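You operate a simulated robot arm through the tools that you are given. There is no shell and no other tool. Be economical: measure what you need, move in short steps, check, and stop when the job is done.

Carry out the task below with a simulated robot arm. There is one attempt and no reset: what you move stays moved.

TASK
Fetch the white lint roller and set it on the white saucer. Then take the green glass jar and leave it on the wall side of the dining table.
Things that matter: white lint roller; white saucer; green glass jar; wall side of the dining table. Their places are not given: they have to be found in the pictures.

It is judged by the outcome, as a careful person would: the job done as asked, and still so three seconds after it is handed in. It fails if anything else is knocked over, pushed out of place, dropped, spilled or broken.

THE ROBOT
A 6-joint arm with a two-finger parallel gripper, fixed in place. Base frame: the origin is at the foot of the arm, x ahead of it, y to its left, z up; the work surface is at about z = 0. Lengths are in mm, angles in degrees, forces in N, time in s.
With the tool pointing down near the work surface it reaches from about 140 to 580 mm from the base axis. Its first joint turns from -66.0 to 66.0 degrees. Payload 2.1 kg.
Tool frame: the origin (TCP) lies between the finger pads and is the grasp point; the fingertips stand 30 mm ahead of it; z points along the fingers, y is the line along which they close. The gripper opens to 94 mm. The fingers are 28 mm wide and 10 mm thick; the gripper's body (50 by 96 mm) begins 55 mm behind the TCP.
Orientation is that of the tool frame in the base frame, as a unit quaternion [x, y, z, w]. With the fingers straight down and closing along the base's y, the tool's x points along the base's -x, its y along +y and its z along -z.

THE INTERFACE
- The arm moves only by the tool servo_tool. Its arguments are lists of equal length, an entry for each row: "delta_rot": the turn, a rotation vector about the tool's x, y, z in degrees, a list of three; "travel": the shift along the tool's x, y, z in mm, a list of three; "grip": the finger opening in mm, from 0 to 94. In form: {"delta_rot": [[wx, wy, wz], ...], "travel": [[tx, ty, tz], ...], "grip": [grip, ...]}. A call has 1 to 12 rows; each row is the pose to reach, as a shift and turn from the pose commanded when the call began, along the tool's axes at that moment. A row lasts 0.2 s, in which the tool goes at most 50 mm and 8.6 degrees; a call with a longer step from one row to the next is refused whole, and so is a gripper value outside its range. A pose out of reach is approached as far as the arm can. The call stops where the force on the tool passes 40 N (or 10 N more than at its start, if that is more) or the arm is blocked; 0.2 s more then pass. The fingers move at their own pace (about 72 mm/s each) and stop on an object; they squeeze with about 40 N. The grip force told is the motor's: it shows also when the fingers shut on nothing. Time passes only in rows, and 0.2 s behind the last, so rows that repeat a pose let the fingers close. It gives the time, the measured TCP pose, the force on the tool (base axes), the opening and the grip force at its end, in the units of the frame above (readings bear some noise).
- Cameras (640 x 400 px; columns grow to the right, rows downward): "scene" is fixed at [-6.5, -354.1, 476.9]; the picture's right is [1.00, 0.08, 0.00], its down [0.05, -0.64, -0.77] and it looks along [-0.06, 0.77, -0.64] (base axes); focal length 256 px, centre (320, 200). "wrist" rides on the gripper at [-37, 0, -58] in the tool frame; the picture's right is [0.00, -1.00, 0.00], its down [0.97, 0.00, -0.24] and it looks along [0.24, 0.00, 0.97] (tool axes); focal length 218 px, centre (320, 200).
- camera(camera): a new picture of that camera. No time passes.
- pixel_to_xyz(camera, pixels): for up to 12 pixels [column, row] of the newest picture of that camera ("zoom" is the newest enlarged one), the place [x, y, z] in the base frame of the surface seen there, good to about 2 mm. No time passes.
- inspect(camera, box): a new picture of the part [left, top, right, bottom] of that camera's present view, enlarged. No time passes.
- hand_in(): hands the job in; it is judged then, once.

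Work in short steps. Measure before you move; look again where a grasp or a placing could have gone wrong, and mend it. You have 80 turns and 46 pictures in all, the two below and enlarged ones among them. Open the gripper and draw the arm clear of the work before you hand the job in, unless the task says otherwise; then end with one line.

The tools are called by a JSON object that holds its "api" and its "payload". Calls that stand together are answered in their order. servo_tool: Moves the arm, as the interface text tells. Its arguments: {"type":"object","properties":{"delta_rot":{"type":"array"},"travel":{"type":"array"},"grip":{"type":"array"}},"required":["delta_rot","travel","grip"]} The other tools are called the same way: camera (camera) takes a picture; pixel_to_xyz (camera, pixels) gives the place of the surface under pixels of a picture; inspect (camera, box) takes an enlarged picture of a part of a camera's view; hand_in () hands the job in.

At the start:

```text
clock: 0.0
tcp_pos: [362.0, 111.6, 273.5]
tcp_rot: [0.0, 1.0, 0.0, 0.0]
wrist_force: [-0.8, 0.2, -0.3]
finger_gap: 94.2
finger_force: 0.0
```

scene: 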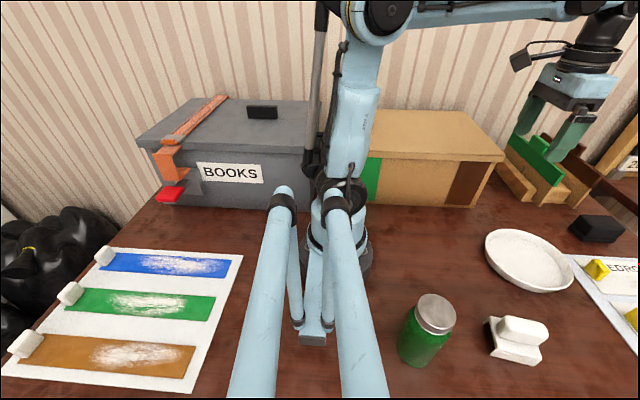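
wrist: 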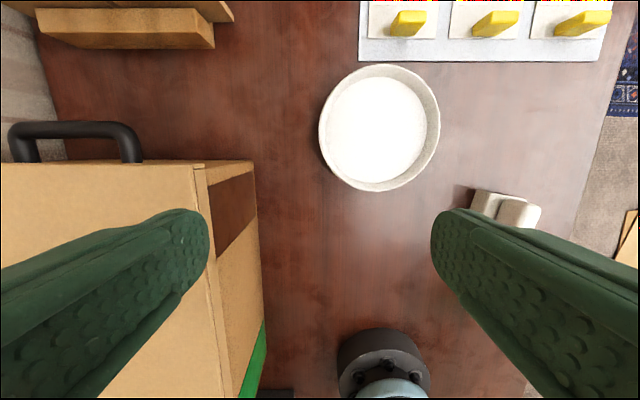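

The scene shows the jar near (428,330), a white block-like object near (517,340) and a saucer near (528,260). I'll zoom in to identify them and measure.

{"api": "inspect", "payload": {"camera": "scene", "box": [380, 220, 600, 380]}}

{"api": "pixel_to_xyz", "payload": {"camera": "scene", "pixels": [[437, 310], [420, 335], [415, 365], [522, 330], [517, 352], [495, 340], [528, 262], [488, 245], [570, 275], [500, 220], [440, 215], [597, 225]]}}

{"api": "pixel_to_xyz", "payload": {"camera": "wrist", "pixels": [[487, 200], [518, 212], [378, 130], [325, 130], [435, 130], [378, 70], [378, 188], [290, 250], [120, 100], [280, 150], [230, 200], [300, 40]]}}

{"api": "inspect", "payload": {"camera": "scene", "box": [440, 80, 640, 260]}}

```text
2.50 times, centred on (490, 300) of scene
```

zoom: 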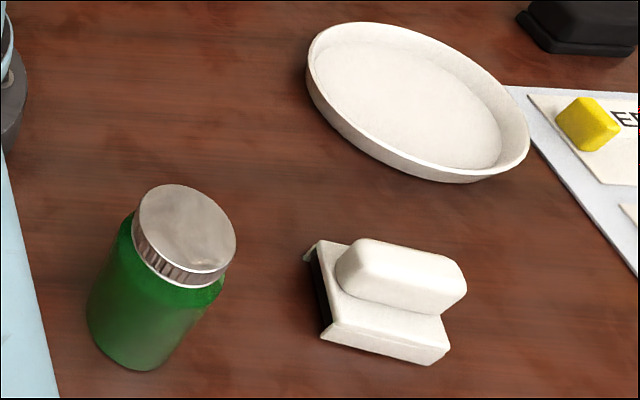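

```text
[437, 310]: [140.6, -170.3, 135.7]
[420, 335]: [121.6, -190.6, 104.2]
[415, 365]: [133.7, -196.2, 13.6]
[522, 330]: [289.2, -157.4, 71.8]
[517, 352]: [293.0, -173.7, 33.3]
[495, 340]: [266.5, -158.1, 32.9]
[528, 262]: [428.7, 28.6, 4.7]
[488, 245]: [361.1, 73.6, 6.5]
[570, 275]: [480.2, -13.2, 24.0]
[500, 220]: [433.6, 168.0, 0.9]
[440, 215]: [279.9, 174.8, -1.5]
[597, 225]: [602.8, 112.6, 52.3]
```

```text
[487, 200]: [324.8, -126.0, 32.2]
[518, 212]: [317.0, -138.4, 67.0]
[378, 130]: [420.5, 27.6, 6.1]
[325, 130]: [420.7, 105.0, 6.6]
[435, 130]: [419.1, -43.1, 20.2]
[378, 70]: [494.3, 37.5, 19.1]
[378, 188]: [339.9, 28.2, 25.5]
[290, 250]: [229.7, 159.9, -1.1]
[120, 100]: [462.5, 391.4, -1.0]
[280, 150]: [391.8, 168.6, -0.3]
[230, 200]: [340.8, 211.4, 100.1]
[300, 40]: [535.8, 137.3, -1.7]
```

```text
2.22 times, centred on (540, 170) of scene
```

zoom: 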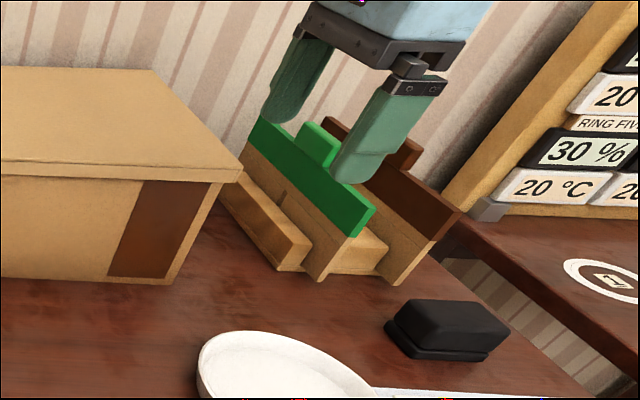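

{"api": "inspect", "payload": {"camera": "scene", "box": [0, 80, 320, 280]}}

{"api": "inspect", "payload": {"camera": "wrist", "box": [0, 0, 640, 400]}}

{"api": "inspect", "payload": {"camera": "scene", "box": [560, 60, 640, 340]}}

```text
2.00 times, centred on (160, 180) of scene
```

zoom: 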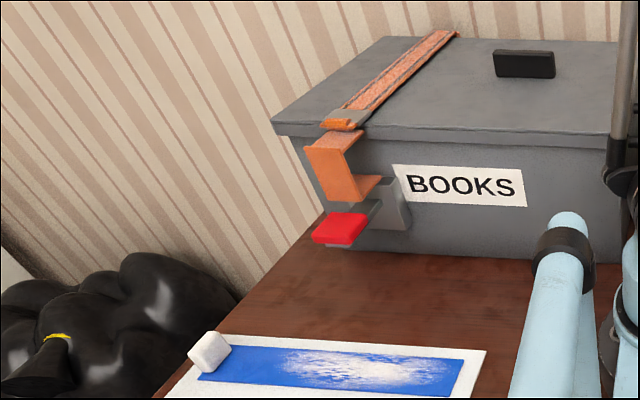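

```text
1.00 times, centred on (320, 200) of wrist
```

zoom: 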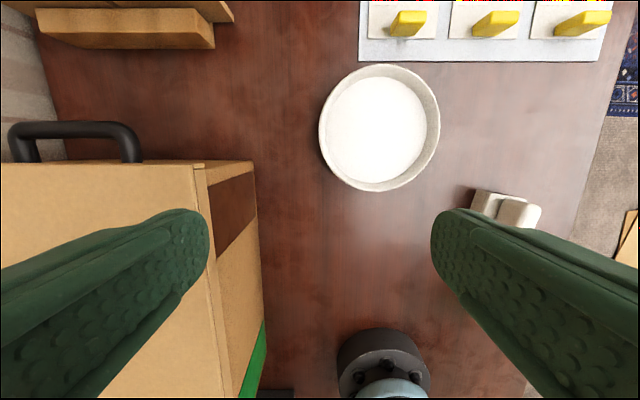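

```text
1.43 times, centred on (600, 200) of scene
```

zoom: 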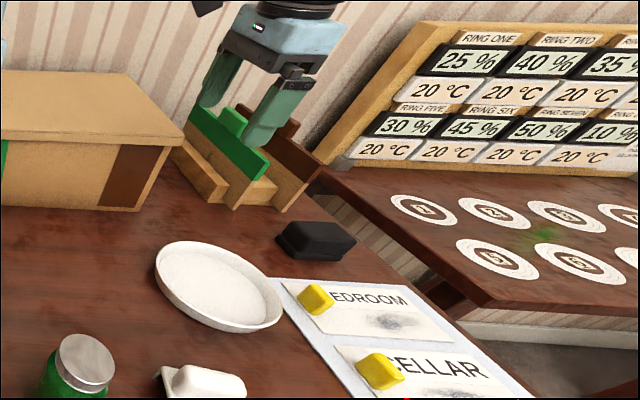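

Next I measure the outlines of the roller and jar, and the table edge and wall-side gap.

{"api": "pixel_to_xyz", "payload": {"camera": "wrist", "pixels": [[70, 70], [150, 60], [50, 140], [215, 40], [130, 150], [205, 162], [250, 165], [232, 15], [620, 70], [575, 200], [62, 155], [100, 130]]}}

{"api": "inspect", "payload": {"camera": "scene", "box": [380, 280, 572, 400]}}

{"api": "pixel_to_xyz", "payload": {"camera": "scene", "pixels": [[418, 305], [455, 310], [435, 296], [433, 328], [502, 318], [499, 330], [545, 325], [545, 342], [524, 320], [488, 320], [494, 355], [537, 362]]}}

```text
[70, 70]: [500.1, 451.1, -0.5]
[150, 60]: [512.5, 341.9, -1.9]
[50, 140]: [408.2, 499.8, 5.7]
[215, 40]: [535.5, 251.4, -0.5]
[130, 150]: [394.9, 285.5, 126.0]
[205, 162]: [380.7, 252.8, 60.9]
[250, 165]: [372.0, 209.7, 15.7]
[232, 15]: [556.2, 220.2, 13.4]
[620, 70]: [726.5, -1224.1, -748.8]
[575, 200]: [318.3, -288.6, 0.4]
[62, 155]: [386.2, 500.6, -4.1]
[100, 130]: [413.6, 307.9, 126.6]
```

```text
3.33 times, centred on (476, 340) of scene
```

zoom: 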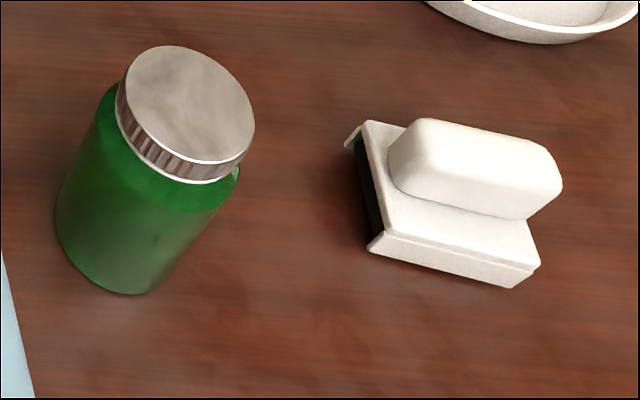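

```text
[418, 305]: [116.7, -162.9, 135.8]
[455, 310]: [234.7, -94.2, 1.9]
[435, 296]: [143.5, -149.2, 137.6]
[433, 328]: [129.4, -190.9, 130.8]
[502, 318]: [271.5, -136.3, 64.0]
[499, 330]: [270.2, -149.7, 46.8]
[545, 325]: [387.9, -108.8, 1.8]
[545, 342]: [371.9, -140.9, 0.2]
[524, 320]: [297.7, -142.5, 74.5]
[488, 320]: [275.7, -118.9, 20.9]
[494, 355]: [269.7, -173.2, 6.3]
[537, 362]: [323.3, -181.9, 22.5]
```

{"api": "pixel_to_xyz", "payload": {"camera": "zoom", "pixels": [[370, 128], [382, 232], [530, 258], [525, 225], [410, 135], [395, 165], [430, 125], [545, 152], [550, 185], [480, 145], [520, 210], [400, 190]]}}

{"api": "pixel_to_xyz", "payload": {"camera": "zoom", "pixels": [[185, 105], [130, 80], [248, 125], [175, 50], [205, 158], [60, 215], [130, 290], [215, 195], [100, 110], [150, 230], [90, 160], [180, 220]]}}

```text
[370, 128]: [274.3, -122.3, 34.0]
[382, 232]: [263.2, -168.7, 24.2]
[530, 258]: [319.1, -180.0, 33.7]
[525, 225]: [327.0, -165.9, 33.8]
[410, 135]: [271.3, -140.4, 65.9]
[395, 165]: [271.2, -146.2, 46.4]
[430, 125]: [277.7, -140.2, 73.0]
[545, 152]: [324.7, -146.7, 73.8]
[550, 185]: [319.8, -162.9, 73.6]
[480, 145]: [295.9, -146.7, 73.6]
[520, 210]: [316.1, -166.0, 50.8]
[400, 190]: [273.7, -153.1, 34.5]
```

```text
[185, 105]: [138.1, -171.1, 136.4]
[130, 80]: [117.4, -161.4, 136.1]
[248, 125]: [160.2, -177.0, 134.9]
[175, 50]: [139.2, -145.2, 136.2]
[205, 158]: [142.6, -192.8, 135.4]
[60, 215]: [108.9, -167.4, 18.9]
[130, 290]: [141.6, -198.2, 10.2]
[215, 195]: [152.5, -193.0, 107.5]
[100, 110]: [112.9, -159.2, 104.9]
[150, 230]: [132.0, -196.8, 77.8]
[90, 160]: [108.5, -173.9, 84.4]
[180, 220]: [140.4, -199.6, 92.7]
```

The roller's bar is centred near (298,-151) with its top at z 74, yawed about -11°. I move above it.

{"api": "servo_tool", "payload": {"delta_rot": [[0, 0, 2], [0, 0, 4], [0, 0, 6], [0, 0, 8], [0, 0, 10], [0, 0, 11], [0, 0, 11]], "travel": [[9, -38, 10], [18, -76, 21], [27, -114, 32], [36, -152, 43], [46, -190, 54], [55, -228, 64], [64, -262, 73]], "grip": [94, 94, 94, 94, 80, 70, 70]}}

{"api": "camera", "payload": {"camera": "wrist"}}

```text
clock: 1.6
tcp_pos: [298.1, -153.6, 200.0]
tcp_rot: [0.096, 0.995, -0.001, 0.0]
wrist_force: [0.0, 0.2, -0.4]
finger_gap: 70.1
finger_force: 0.1
```

```text
37 pictures are left
```

wrist: 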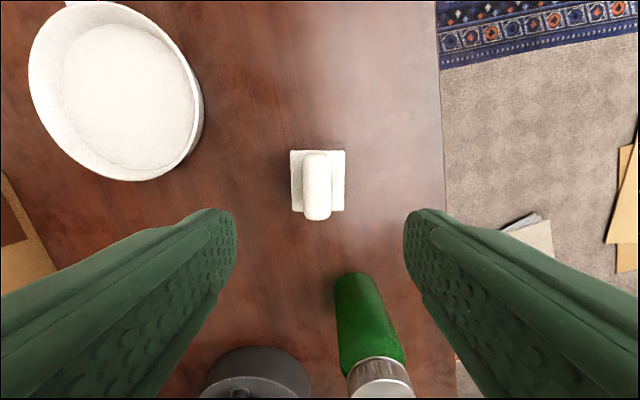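

{"api": "pixel_to_xyz", "payload": {"camera": "wrist", "pixels": [[306, 160], [327, 160], [306, 205], [327, 205], [316, 180], [293, 155], [343, 153], [294, 205], [342, 205]]}}

```text
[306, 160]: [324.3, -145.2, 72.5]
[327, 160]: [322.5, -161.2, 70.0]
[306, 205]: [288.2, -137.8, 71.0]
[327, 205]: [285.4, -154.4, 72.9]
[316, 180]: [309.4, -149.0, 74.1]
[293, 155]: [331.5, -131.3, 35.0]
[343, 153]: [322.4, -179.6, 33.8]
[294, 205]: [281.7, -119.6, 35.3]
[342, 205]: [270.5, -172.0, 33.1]
```

The fingers are aligned, and the bar centre is at (299,-149.5). I descend to z≈69 and close.

{"api": "servo_tool", "payload": {"delta_rot": [[0, 0, 0], [0, 0, 0], [0, 0, 0], [0, 0, 0], [0, 0, 0], [0, 0, 0], [0, 0, 0], [0, 0, 0]], "travel": [[0, 4, 40], [0, 4, 80], [0, 4, 110], [0, 4, 131], [0, 4, 131], [0, 4, 131], [0, 4, 131], [0, 4, 131]], "grip": [70, 70, 70, 70, 20, 10, 10, 10]}}

```text
clock: 3.4
tcp_pos: [300.4, -147.7, 68.8]
tcp_rot: [0.096, 0.995, 0.0, 0.0]
wrist_force: [0.3, 0.3, -1.1]
finger_gap: 30.0
finger_force: 40.0
```

Gripped with a 30 mm gap. I lift and look.

{"api": "servo_tool", "payload": {"delta_rot": [[0, 0, 0], [0, 0, 0], [0, 0, 0]], "travel": [[0, 0, -20], [0, 0, -60], [0, 0, -90]], "grip": [10, 10, 10]}}

{"api": "camera", "payload": {"camera": "scene"}}

{"api": "inspect", "payload": {"camera": "scene", "box": [450, 200, 610, 300]}}

```text
clock: 4.2
tcp_pos: [299.9, -148.2, 160.3]
tcp_rot: [0.096, 0.995, 0.0, 0.0]
wrist_force: [-0.3, -0.9, 0.3]
finger_gap: 9.9
finger_force: 0.1
```

```text
36 pictures are left
```

scene: 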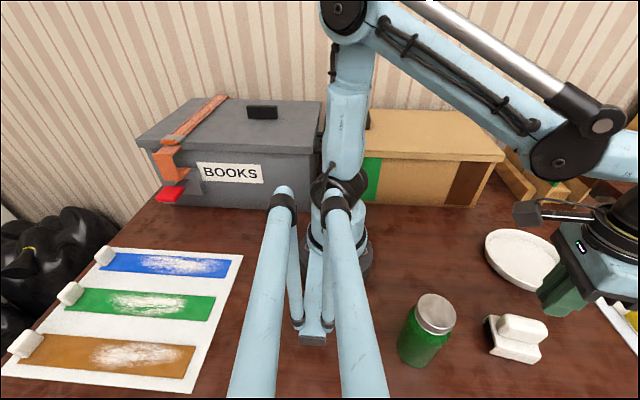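

```text
4.00 times, centred on (530, 250) of scene
```

zoom: 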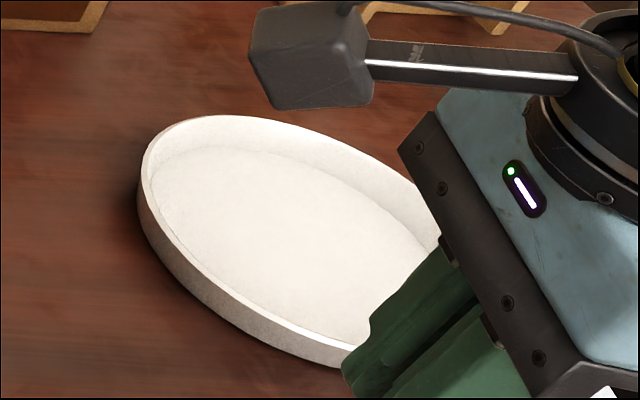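

The gripper shut and the roller stayed behind: it slipped off. I look closely at the roller before trying again.

{"api": "inspect", "payload": {"camera": "scene", "box": [465, 295, 577, 365]}}

{"api": "camera", "payload": {"camera": "wrist"}}

```text
5.71 times, centred on (521, 330) of scene
```

zoom: 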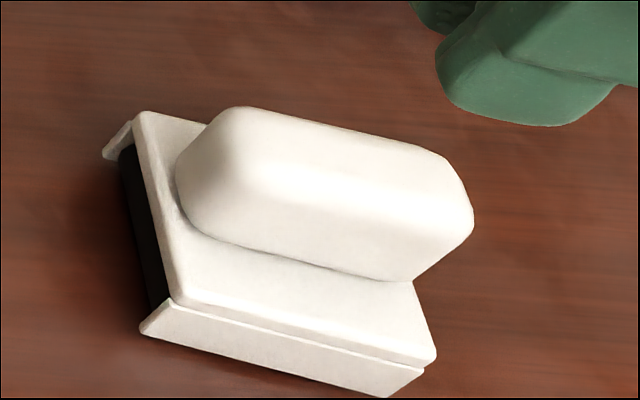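

```text
33 pictures are left
```

wrist: 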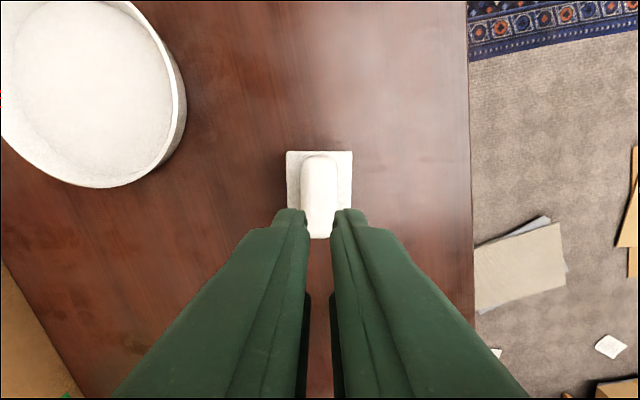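

The bar tapers upward, so the fingers slid off it. The base looks like a better grip, so I measure it again.

{"api": "pixel_to_xyz", "payload": {"camera": "wrist", "pixels": [[289, 155], [349, 155], [289, 200], [349, 200], [319, 153], [305, 180], [334, 180]]}}

{"api": "pixel_to_xyz", "payload": {"camera": "zoom", "pixels": [[150, 120], [172, 295], [430, 350], [148, 330], [385, 392], [108, 155], [180, 170], [465, 215], [200, 220], [410, 275], [170, 310], [240, 115]]}}

```text
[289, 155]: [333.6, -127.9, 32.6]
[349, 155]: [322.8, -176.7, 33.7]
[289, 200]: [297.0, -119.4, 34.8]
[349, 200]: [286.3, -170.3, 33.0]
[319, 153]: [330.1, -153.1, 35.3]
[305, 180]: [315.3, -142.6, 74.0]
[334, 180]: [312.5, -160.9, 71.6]
```

```text
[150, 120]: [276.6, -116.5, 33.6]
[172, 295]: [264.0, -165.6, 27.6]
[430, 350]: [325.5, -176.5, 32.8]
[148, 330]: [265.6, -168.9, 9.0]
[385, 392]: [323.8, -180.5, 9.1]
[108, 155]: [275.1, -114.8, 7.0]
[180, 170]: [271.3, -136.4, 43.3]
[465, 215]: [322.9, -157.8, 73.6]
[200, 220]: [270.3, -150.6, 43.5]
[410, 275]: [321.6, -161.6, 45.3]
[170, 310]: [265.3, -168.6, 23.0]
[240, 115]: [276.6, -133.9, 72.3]
```

The base is about 54 mm wide, centred near (299,-147), with nearly vertical skirts. I descend to z≈35, grip the base, then lift slowly.

{"api": "servo_tool", "payload": {"delta_rot": [[0, 0, 0], [0, 0, 0], [0, 0, 0], [0, 0, 0], [0, 0, 0], [0, 0, 0], [0, 0, 0], [0, 0, 0], [0, 0, 0], [0, 0, 0]], "travel": [[0, 1, 0], [0, 1, 0], [0, 1, 40], [0, 1, 80], [0, 1, 110], [0, 1, 125], [0, 1, 125], [0, 1, 125], [0, 1, 125], [0, 1, 125]], "grip": [86, 86, 86, 86, 86, 86, 60, 20, 10, 10]}}

{"api": "servo_tool", "payload": {"delta_rot": [[0, 0, 0], [0, 0, 0], [0, 0, 0], [0, 0, 0], [0, 0, 0]], "travel": [[0, 0, -2], [0, 0, -5], [0, 0, -9], [0, 0, -14], [0, 0, -20]], "grip": [10, 10, 10, 10, 10]}}

{"api": "inspect", "payload": {"camera": "scene", "box": [400, 240, 624, 380]}}

```text
clock: 6.4
tcp_pos: [299.1, -146.7, 34.5]
tcp_rot: [0.096, 0.995, 0.001, 0.0]
wrist_force: [0.4, -0.8, 0.1]
finger_gap: 59.6
finger_force: 40.1
```

```text
clock: 7.6
tcp_pos: [300.2, -146.5, 54.3]
tcp_rot: [0.096, 0.995, 0.0, 0.0]
wrist_force: [0.6, 0.2, -1.3]
finger_gap: 59.8
finger_force: 40.4
```

```text
2.86 times, centred on (512, 310) of scene
```

zoom: 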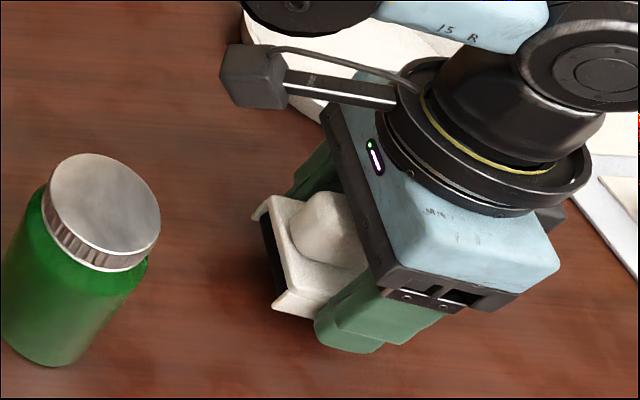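

The roller is held. I lift further and measure the saucer.

{"api": "servo_tool", "payload": {"delta_rot": [[0, 0, 0], [0, 0, 0], [0, 0, 0], [0, 0, 0]], "travel": [[0, 0, -15], [0, 0, -30], [0, 0, -50], [0, 0, -70]], "grip": [10, 10, 10, 10]}}

{"api": "camera", "payload": {"camera": "wrist"}}

{"api": "camera", "payload": {"camera": "scene"}}

```text
clock: 8.6
tcp_pos: [300.1, -145.7, 124.1]
tcp_rot: [0.096, 0.995, 0.0, 0.0]
wrist_force: [-0.2, -0.4, -0.6]
finger_gap: 59.7
finger_force: 39.9
```

```text
31 pictures are left
```

wrist: 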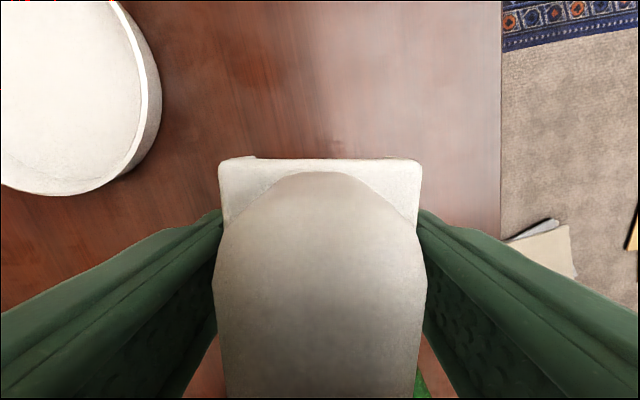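

```text
30 pictures are left
```

scene: 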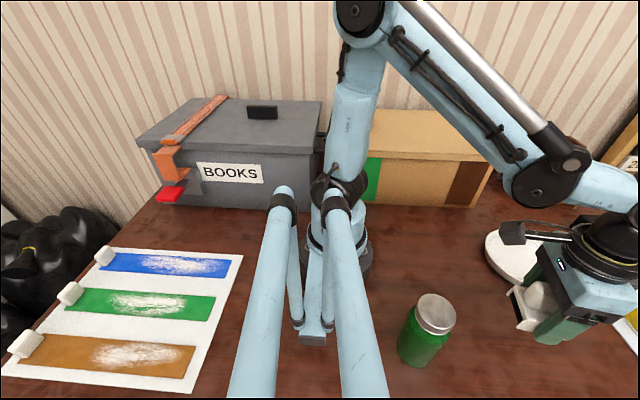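

The saucer rim fits a circle centred at (417,34) with R≈77. I carry the roller there at this height, then lower it partway.

{"api": "servo_tool", "payload": {"delta_rot": [[0, 0, 0], [0, 0, 0], [0, 0, 0], [0, 0, 0], [0, 0, 0], [0, 0, 0], [0, 0, 0], [0, 0, 0], [0, 0, 0]], "travel": [[-10, 24, 0], [-24, 58, 0], [-38, 92, 0], [-52, 126, 0], [-66, 160, 0], [-77, 187, 0], [-81.5, 199, 0], [-81.5, 199, 20], [-81.5, 199, 40]], "grip": [10, 10, 10, 10, 10, 10, 10, 10, 10]}}

{"api": "inspect", "payload": {"camera": "scene", "box": [440, 160, 632, 280]}}

{"api": "camera", "payload": {"camera": "wrist"}}

```text
clock: 10.6
tcp_pos: [417.5, 32.6, 83.4]
tcp_rot: [0.096, 0.995, 0.001, 0.0]
wrist_force: [0.4, -0.3, -1.2]
finger_gap: 59.7
finger_force: 39.2
```

```text
3.33 times, centred on (536, 220) of scene
```

zoom: 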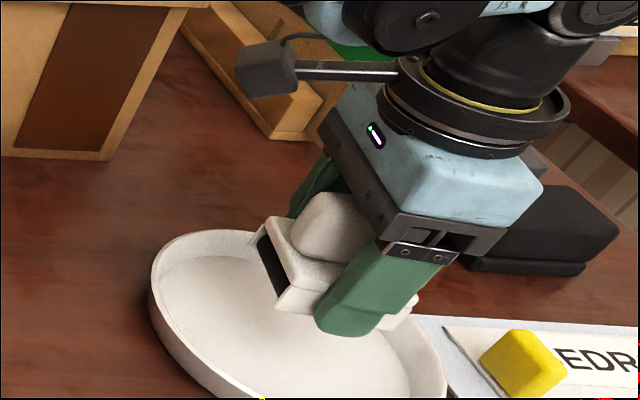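

```text
28 pictures are left
```

wrist: 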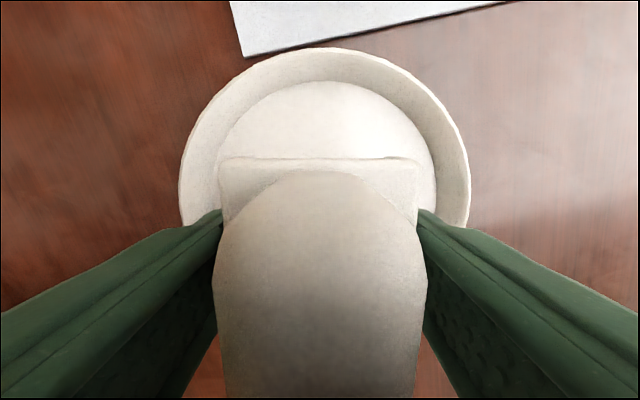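

It is centred over the saucer. I lower it with the force watched, to TCP z≈41.

{"api": "servo_tool", "payload": {"delta_rot": [[0, 0, 0], [0, 0, 0], [0, 0, 0], [0, 0, 0], [0, 0, 0]], "travel": [[0, 1, 20], [0, 1, 34], [0, 1, 39], [0, 1, 42], [0, 1, 42]], "grip": [10, 10, 10, 10, 10]}}

```text
clock: 11.8
tcp_pos: [417.5, 34.7, 42.1]
tcp_rot: [0.095, 0.995, 0.0, 0.0]
wrist_force: [-0.1, -0.2, -0.7]
finger_gap: 59.6
finger_force: 40.3
```

{"api": "servo_tool", "payload": {"delta_rot": [[0, 0, 0], [0, 0, 0], [0, 0, 0], [0, 0, 0]], "travel": [[0, 0, 1], [0, 0, 2], [0, 0, 3], [0, 0, 3]], "grip": [10, 10, 10, 10]}}

{"api": "inspect", "payload": {"camera": "scene", "box": [470, 200, 614, 290]}}

```text
clock: 12.8
tcp_pos: [417.7, 33.9, 39.7]
tcp_rot: [0.095, 0.995, 0.0, 0.0]
wrist_force: [-0.4, 0.3, 3.0]
finger_gap: 59.7
finger_force: 39.7
```

```text
4.44 times, centred on (542, 245) of scene
```

zoom: 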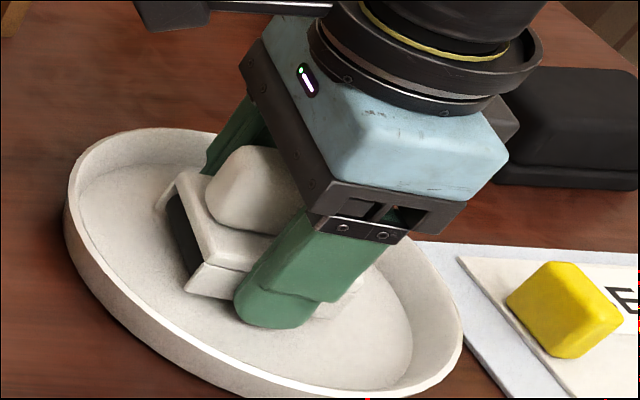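

Contact shows as +3 N. I release with a modest opening and rise straight up.

{"api": "servo_tool", "payload": {"delta_rot": [[0, 0, 0], [0, 0, 0], [0, 0, 0], [0, 0, 0], [0, 0, 0], [0, 0, 0], [0, 0, 0]], "travel": [[0, 0, 0], [0, 0, 0], [0, 0, -10], [0, 0, -40], [0, 0, -80], [0, 0, -120], [0, 0, -165]], "grip": [75, 75, 75, 75, 75, 75, 75]}}

{"api": "camera", "payload": {"camera": "scene"}}

{"api": "camera", "payload": {"camera": "wrist"}}

```text
clock: 14.4
tcp_pos: [418.6, 33.5, 203.5]
tcp_rot: [0.096, 0.995, 0.001, 0.0]
wrist_force: [0.2, 0.4, -1.0]
finger_gap: 75.1
finger_force: 0.1
```

```text
26 pictures are left
```

scene: 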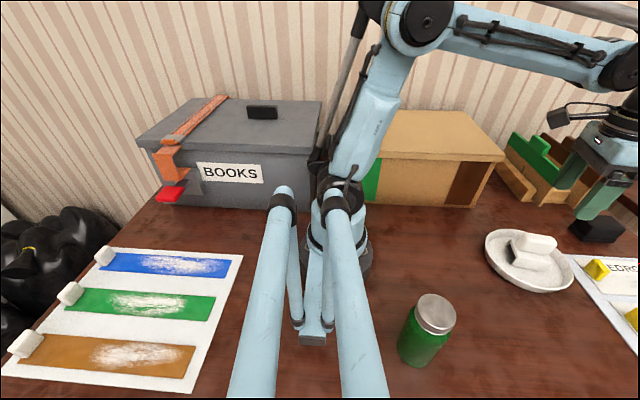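

```text
25 pictures are left
```

wrist: 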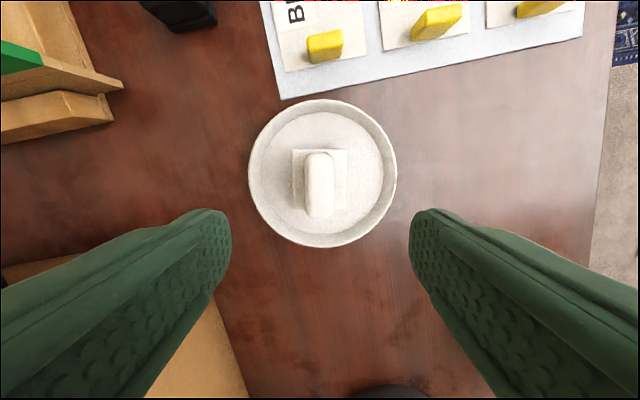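

The roller is on the saucer. Next the jar: lid centre (139,-170), body radius ≈31, top z 136. I move above it.

{"api": "servo_tool", "payload": {"delta_rot": [[0, 0, 4], [0, 0, 8], [0, 0, 12], [0, 0, 16], [0, 0, 20], [0, 0, 24], [0, 0, 28], [0, 0, 29], [0, 0, 29]], "travel": [[29.5, -31.6, -5], [59, -63.2, -10], [88.4, -95, -10], [117.8, -126.6, -10], [147.3, -158, -10], [176.8, -190, -10], [206, -221.5, -10], [235.7, -253.2, -10], [235.7, -253.2, -10]], "grip": [75, 94, 94, 94, 94, 94, 94, 94, 94]}}

{"api": "camera", "payload": {"camera": "wrist"}}

{"api": "camera", "payload": {"camera": "scene"}}

```text
clock: 16.4
tcp_pos: [137.0, -168.9, 213.9]
tcp_rot: [0.341, 0.94, 0.0, 0.001]
wrist_force: [-1.0, 0.3, -0.1]
finger_gap: 94.0
finger_force: 0.0
```

```text
24 pictures are left
```

wrist: 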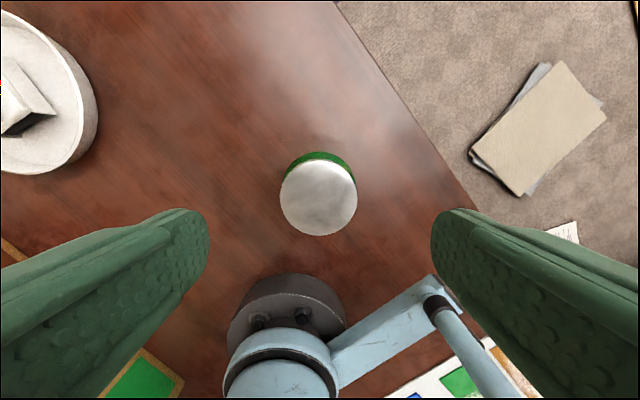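

```text
23 pictures are left
```

scene: 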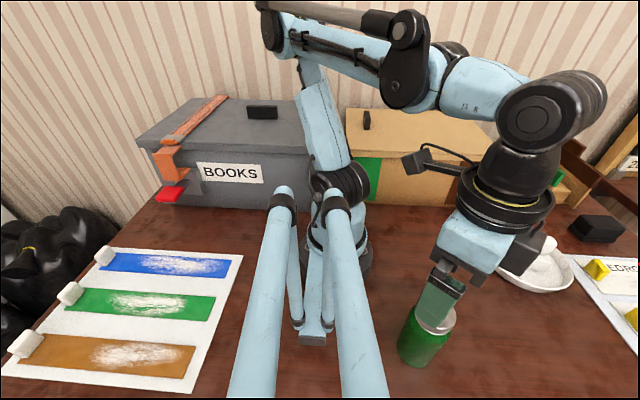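

{"api": "pixel_to_xyz", "payload": {"camera": "wrist", "pixels": [[318, 198], [281, 200], [356, 200], [318, 162], [318, 234], [435, 300], [460, 300], [400, 300], [340, 360], [300, 290], [470, 340]]}}

```text
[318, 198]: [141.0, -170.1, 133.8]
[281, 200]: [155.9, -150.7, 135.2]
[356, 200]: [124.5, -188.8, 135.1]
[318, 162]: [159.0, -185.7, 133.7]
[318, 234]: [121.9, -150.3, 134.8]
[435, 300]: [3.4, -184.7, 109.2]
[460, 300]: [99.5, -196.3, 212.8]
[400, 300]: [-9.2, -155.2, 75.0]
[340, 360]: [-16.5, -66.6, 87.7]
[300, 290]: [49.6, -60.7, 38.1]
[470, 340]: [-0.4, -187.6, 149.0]
```

The lid centre is at (140.4,-169.3), and the arm's strut is well clear. I descend to z≈93 and close.

{"api": "servo_tool", "payload": {"delta_rot": [[0, 0, 0], [0, 0, 0], [0, 0, 0], [0, 0, 0], [0, 0, 0], [0, 0, 0], [0, 0, 0], [0, 0, 0]], "travel": [[-2.6, 1.5, 20], [-2.6, 1.5, 60], [-2.6, 1.5, 100], [-2.6, 1.5, 121], [-2.6, 1.5, 121], [-2.6, 1.5, 121], [-2.6, 1.5, 121], [-2.6, 1.5, 121]], "grip": [94, 94, 94, 94, 94, 50, 40, 40]}}

{"api": "servo_tool", "payload": {"delta_rot": [[0, 0, 0], [0, 0, 0], [0, 0, 0], [0, 0, 0], [0, 0, 0]], "travel": [[0, 0, -2], [0, 0, -5], [0, 0, -9], [0, 0, -14], [0, 0, -20]], "grip": [40, 40, 40, 40, 40]}}

{"api": "inspect", "payload": {"camera": "scene", "box": [360, 220, 584, 380]}}

```text
clock: 18.2
tcp_pos: [142.4, -169.1, 92.1]
tcp_rot: [0.342, 0.94, 0.002, 0.0]
wrist_force: [1.1, -0.5, -0.9]
finger_gap: 59.7
finger_force: 39.9
```

```text
clock: 19.4
tcp_pos: [141.4, -169.3, 113.1]
tcp_rot: [0.342, 0.94, 0.001, 0.0]
wrist_force: [0.3, -0.3, -1.9]
finger_gap: 59.9
finger_force: 40.3
```

```text
2.50 times, centred on (472, 300) of scene
```

zoom: 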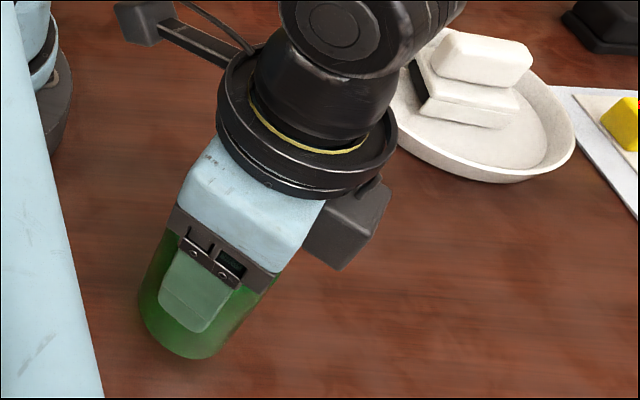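

The jar is held. I lift to z≈220 and travel to about (455,120), turning the tool back to yaw 0.

{"api": "servo_tool", "payload": {"delta_rot": [[0, 0, 0], [0, 0, 0], [0, 0, 0], [0, 0, 0]], "travel": [[0, 0, -20], [0, 0, -50], [0, 0, -80], [0, 0, -107]], "grip": [40, 40, 40, 40]}}

{"api": "servo_tool", "payload": {"delta_rot": [[0, 0, -2], [0, 0, -6], [0, 0, -10], [0, 0, -14], [0, 0, -18], [0, 0, -22], [0, 0, -26], [0, 0, -30], [0, 0, -34], [0, 0, -37], [0, 0, -40], [0, 0, -40]], "travel": [[-2.7, 21, 0], [-7, 54, 0], [-11.5, 89, 0], [-16, 124, 0], [-20.6, 160, 0], [-25, 196, 0], [-29.7, 232, 0], [-34.3, 268, 0], [-38.9, 304, 0], [-43.5, 340, 0], [-50, 380, 0], [-54.4, 423, 0]], "grip": [40, 40, 40, 40, 40, 40, 40, 40, 40, 40, 40, 40]}}

{"api": "camera", "payload": {"camera": "wrist"}}

{"api": "camera", "payload": {"camera": "scene"}}

```text
clock: 20.4
tcp_pos: [139.9, -169.5, 220.8]
tcp_rot: [0.342, 0.94, 0.0, 0.0]
wrist_force: [0.5, -0.7, -3.0]
finger_gap: 59.9
finger_force: 39.7
```

```text
clock: 23.0
tcp_pos: [454.8, 119.4, 220.8]
tcp_rot: [0.0, 1.0, 0.0, 0.0]
wrist_force: [0.3, -0.2, -2.6]
finger_gap: 59.8
finger_force: 39.9
```

```text
21 pictures are left
```

wrist: 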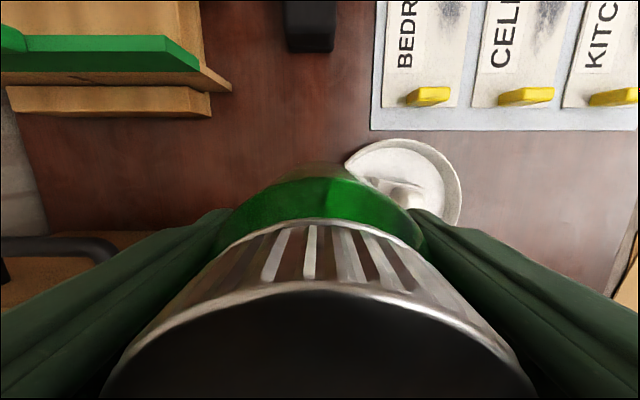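

```text
20 pictures are left
```

scene: 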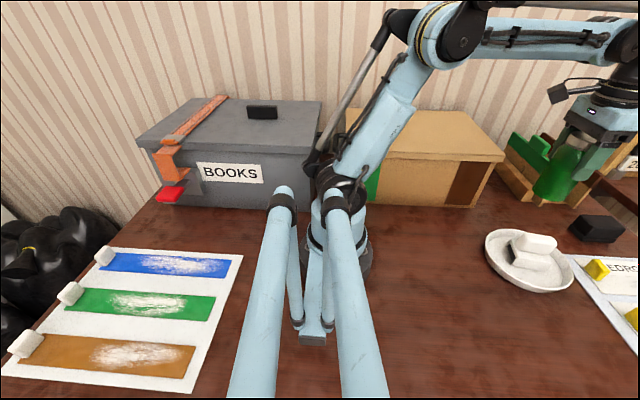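

{"api": "pixel_to_xyz", "payload": {"camera": "wrist", "pixels": [[180, 117], [100, 115], [110, 250], [60, 240], [150, 225], [205, 112], [60, 180], [150, 160], [200, 200], [20, 275], [228, 88], [100, 200]]}}

{"api": "pixel_to_xyz", "payload": {"camera": "scene", "pixels": [[500, 155], [478, 205], [440, 155], [365, 120], [515, 195], [490, 190]]}}

```text
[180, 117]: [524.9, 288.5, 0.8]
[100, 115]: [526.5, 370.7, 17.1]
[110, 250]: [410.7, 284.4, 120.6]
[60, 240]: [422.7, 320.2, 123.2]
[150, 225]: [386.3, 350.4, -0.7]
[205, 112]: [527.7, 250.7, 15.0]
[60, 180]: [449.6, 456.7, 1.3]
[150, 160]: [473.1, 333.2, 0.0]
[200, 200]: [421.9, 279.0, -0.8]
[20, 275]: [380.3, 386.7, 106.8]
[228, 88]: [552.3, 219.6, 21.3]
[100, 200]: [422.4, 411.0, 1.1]
```

```text
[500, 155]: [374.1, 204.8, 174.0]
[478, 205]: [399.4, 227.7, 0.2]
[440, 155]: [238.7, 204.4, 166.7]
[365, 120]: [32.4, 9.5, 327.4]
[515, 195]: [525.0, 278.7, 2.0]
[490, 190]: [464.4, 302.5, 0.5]
```

The box lid is at z 170, with its side at x≈385. The handle reaches x≈425 from y≥280, and the wooden rack edge is at x≈525. The spot (466,260) is free, so I move above it.

{"api": "servo_tool", "payload": {"delta_rot": [[0, 0, 0], [0, 0, 0], [0, 0, 0], [0, 0, 0], [0, 0, 0], [0, 0, 0], [0, 0, 0]], "travel": [[-4, 20, 0], [-8, 50, 0], [-11, 80, 0], [-11, 110, 0], [-11, 130, 0], [-11, 141, 0], [-11, 141, 0]], "grip": [40, 40, 40, 40, 40, 40, 40]}}

{"api": "camera", "payload": {"camera": "wrist"}}

{"api": "inspect", "payload": {"camera": "scene", "box": [416, 40, 640, 240]}}

```text
clock: 24.6
tcp_pos: [467.1, 261.4, 220.2]
tcp_rot: [0.0, 1.0, 0.0, 0.001]
wrist_force: [0.1, -0.3, -3.0]
finger_gap: 59.9
finger_force: 39.8
```

```text
19 pictures are left
```

wrist: 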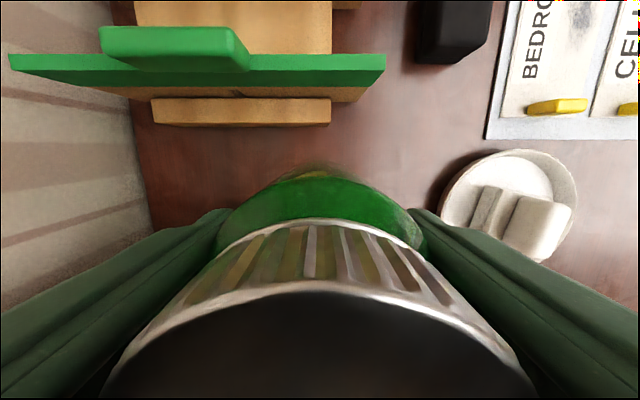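

```text
2.00 times, centred on (528, 140) of scene
```

zoom: 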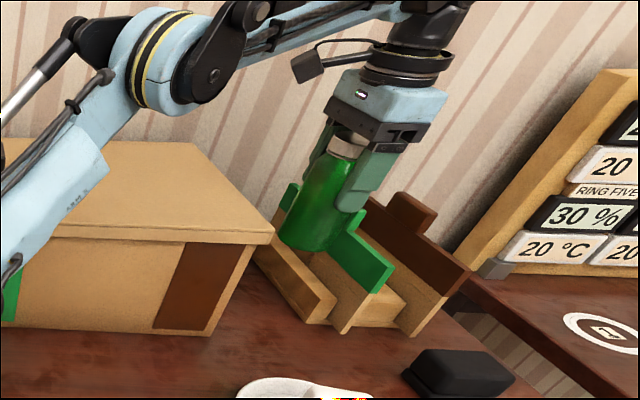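

{"api": "pixel_to_xyz", "payload": {"camera": "zoom", "pixels": [[308, 68], [360, 48], [295, 75], [400, 75], [340, 120], [390, 265], [345, 215], [290, 195], [270, 240], [310, 290]]}}

{"api": "pixel_to_xyz", "payload": {"camera": "wrist", "pixels": [[370, 68], [380, 60], [320, 112], [180, 50], [350, 95], [160, 110]]}}

```text
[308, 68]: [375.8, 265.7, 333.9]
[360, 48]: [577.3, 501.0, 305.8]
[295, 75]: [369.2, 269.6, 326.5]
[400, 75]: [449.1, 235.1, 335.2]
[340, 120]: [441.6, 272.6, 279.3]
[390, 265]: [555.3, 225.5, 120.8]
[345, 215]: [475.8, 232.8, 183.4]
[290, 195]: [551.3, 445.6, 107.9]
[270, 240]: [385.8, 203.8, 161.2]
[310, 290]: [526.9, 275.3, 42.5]
```

```text
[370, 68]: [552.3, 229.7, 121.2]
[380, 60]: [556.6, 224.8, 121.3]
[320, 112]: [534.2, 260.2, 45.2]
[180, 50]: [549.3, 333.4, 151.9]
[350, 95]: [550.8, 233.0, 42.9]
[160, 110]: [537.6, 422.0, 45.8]
```

The bracket on the wrist sits about 100 mm above the TCP, so it will clear the box lid (z 172) by about 18 mm. I descend most of the way and check.

{"api": "servo_tool", "payload": {"delta_rot": [[0, 0, 0], [0, 0, 0], [0, 0, 0], [0, 0, 0], [0, 0, 0]], "travel": [[-4, 0, 25], [-4, 0, 55], [-4, 0, 85], [-4, 0, 105], [-4, 0, 110]], "grip": [40, 40, 40, 40, 40]}}

{"api": "inspect", "payload": {"camera": "scene", "box": [416, 60, 640, 240]}}

```text
clock: 25.8
tcp_pos: [468.2, 260.9, 110.3]
tcp_rot: [0.0, 1.0, 0.0, 0.0]
wrist_force: [-0.5, 0.5, -3.0]
finger_gap: 59.9
finger_force: 39.7
```

```text
2.22 times, centred on (528, 150) of scene
```

zoom: 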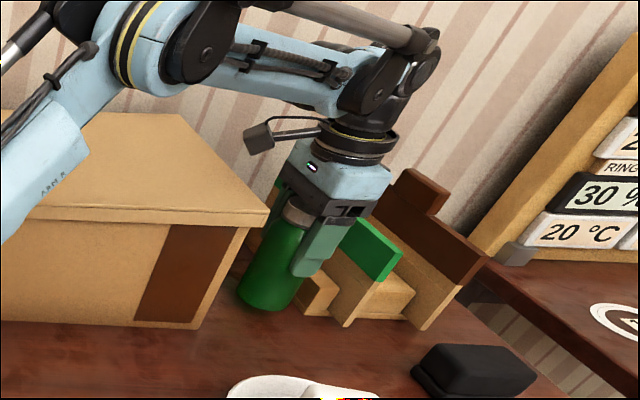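

All clear. I lower the last ~18 mm gently.

{"api": "servo_tool", "payload": {"delta_rot": [[0, 0, 0], [0, 0, 0], [0, 0, 0], [0, 0, 0], [0, 0, 0]], "travel": [[0, 0, 8], [0, 0, 14], [0, 0, 17], [0, 0, 18.5], [0, 0, 18.5]], "grip": [40, 40, 40, 40, 40]}}

{"api": "inspect", "payload": {"camera": "scene", "box": [450, 80, 610, 220]}}

```text
clock: 27.0
tcp_pos: [470.1, 261.5, 93.1]
tcp_rot: [-0.001, 1.0, 0.001, 0.0]
wrist_force: [0.5, -0.5, 20.2]
finger_gap: 59.9
finger_force: 40.0
```

```text
2.86 times, centred on (530, 150) of scene
```

zoom: 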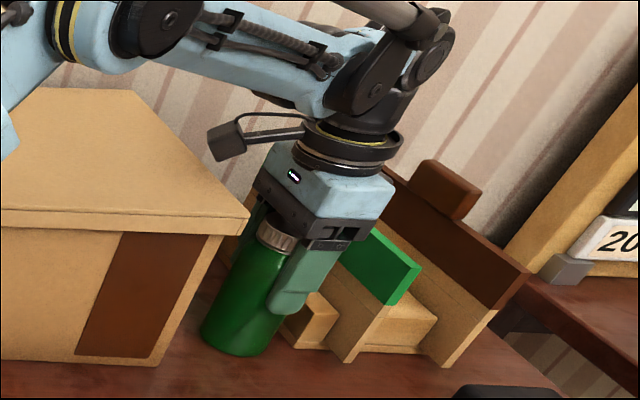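

Contact shows as 20 N. I ease up a little, release, and rise straight up.

{"api": "servo_tool", "payload": {"delta_rot": [[0, 0, 0], [0, 0, 0], [0, 0, 0], [0, 0, 0], [0, 0, 0], [0, 0, 0], [0, 0, 0], [0, 0, 0], [0, 0, 0]], "travel": [[0, 0, -1], [0, 0, -1], [0, 0, -1], [0, 0, -1], [0, 0, -15], [0, 0, -45], [0, 0, -80], [0, 0, -120], [0, 0, -140]], "grip": [40, 82, 82, 82, 82, 82, 82, 82, 82]}}

{"api": "camera", "payload": {"camera": "wrist"}}

{"api": "camera", "payload": {"camera": "scene"}}

```text
clock: 29.0
tcp_pos: [470.4, 260.4, 232.0]
tcp_rot: [0.0, 1.0, 0.0, 0.0]
wrist_force: [-0.8, 0.3, 0.1]
finger_gap: 81.9
finger_force: 0.0
```

```text
15 pictures are left
```

wrist: 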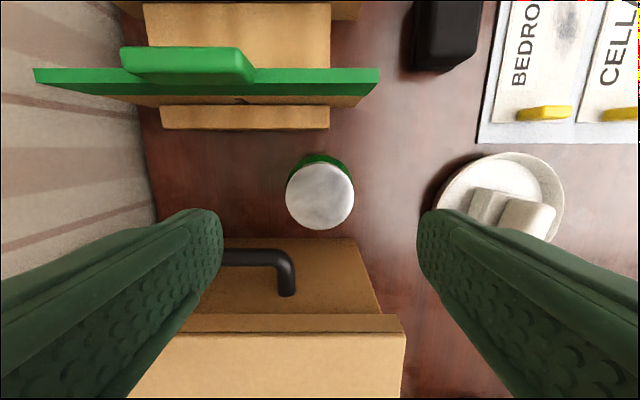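

```text
14 pictures are left
```

scene: 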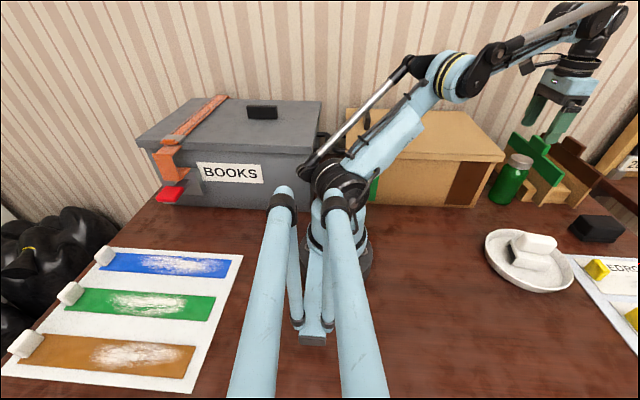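

The jar stands upright, clear of the box and rack, and the roller rests on the saucer. I draw the arm back clear.

{"api": "servo_tool", "payload": {"delta_rot": [[0, 0, 0], [0, 0, 0], [0, 0, 0], [0, 0, 0], [0, 0, 0], [0, 0, 0], [0, 0, 0]], "travel": [[0, 0, -20], [0, 0, -40], [15, -30, -50], [40, -65, -60], [65, -100, -60], [90, -130, -60], [108, -150, -60]], "grip": [90, 90, 90, 90, 90, 90, 90]}}

{"api": "camera", "payload": {"camera": "scene"}}

```text
clock: 30.6
tcp_pos: [362.0, 109.2, 291.2]
tcp_rot: [-0.001, 1.0, 0.0, 0.0]
wrist_force: [0.5, 0.4, -1.1]
finger_gap: 90.0
finger_force: 0.1
out of reach, approached as far as the arm can: row 2
```

```text
13 pictures are left
```

scene: 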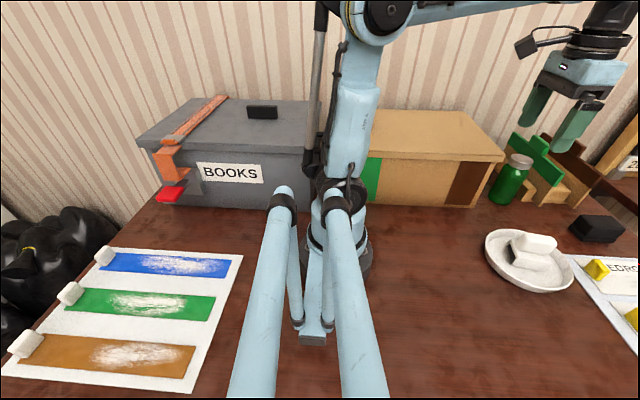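

Everything is in place, so I hand the job in.

{"api": "hand_in", "payload": {}}

```text
The job is handed in.
```

The white lint roller is on the white saucer, and the green glass jar stands upright on the wall side of the dining table, between the cardboard box and the wooden rack.
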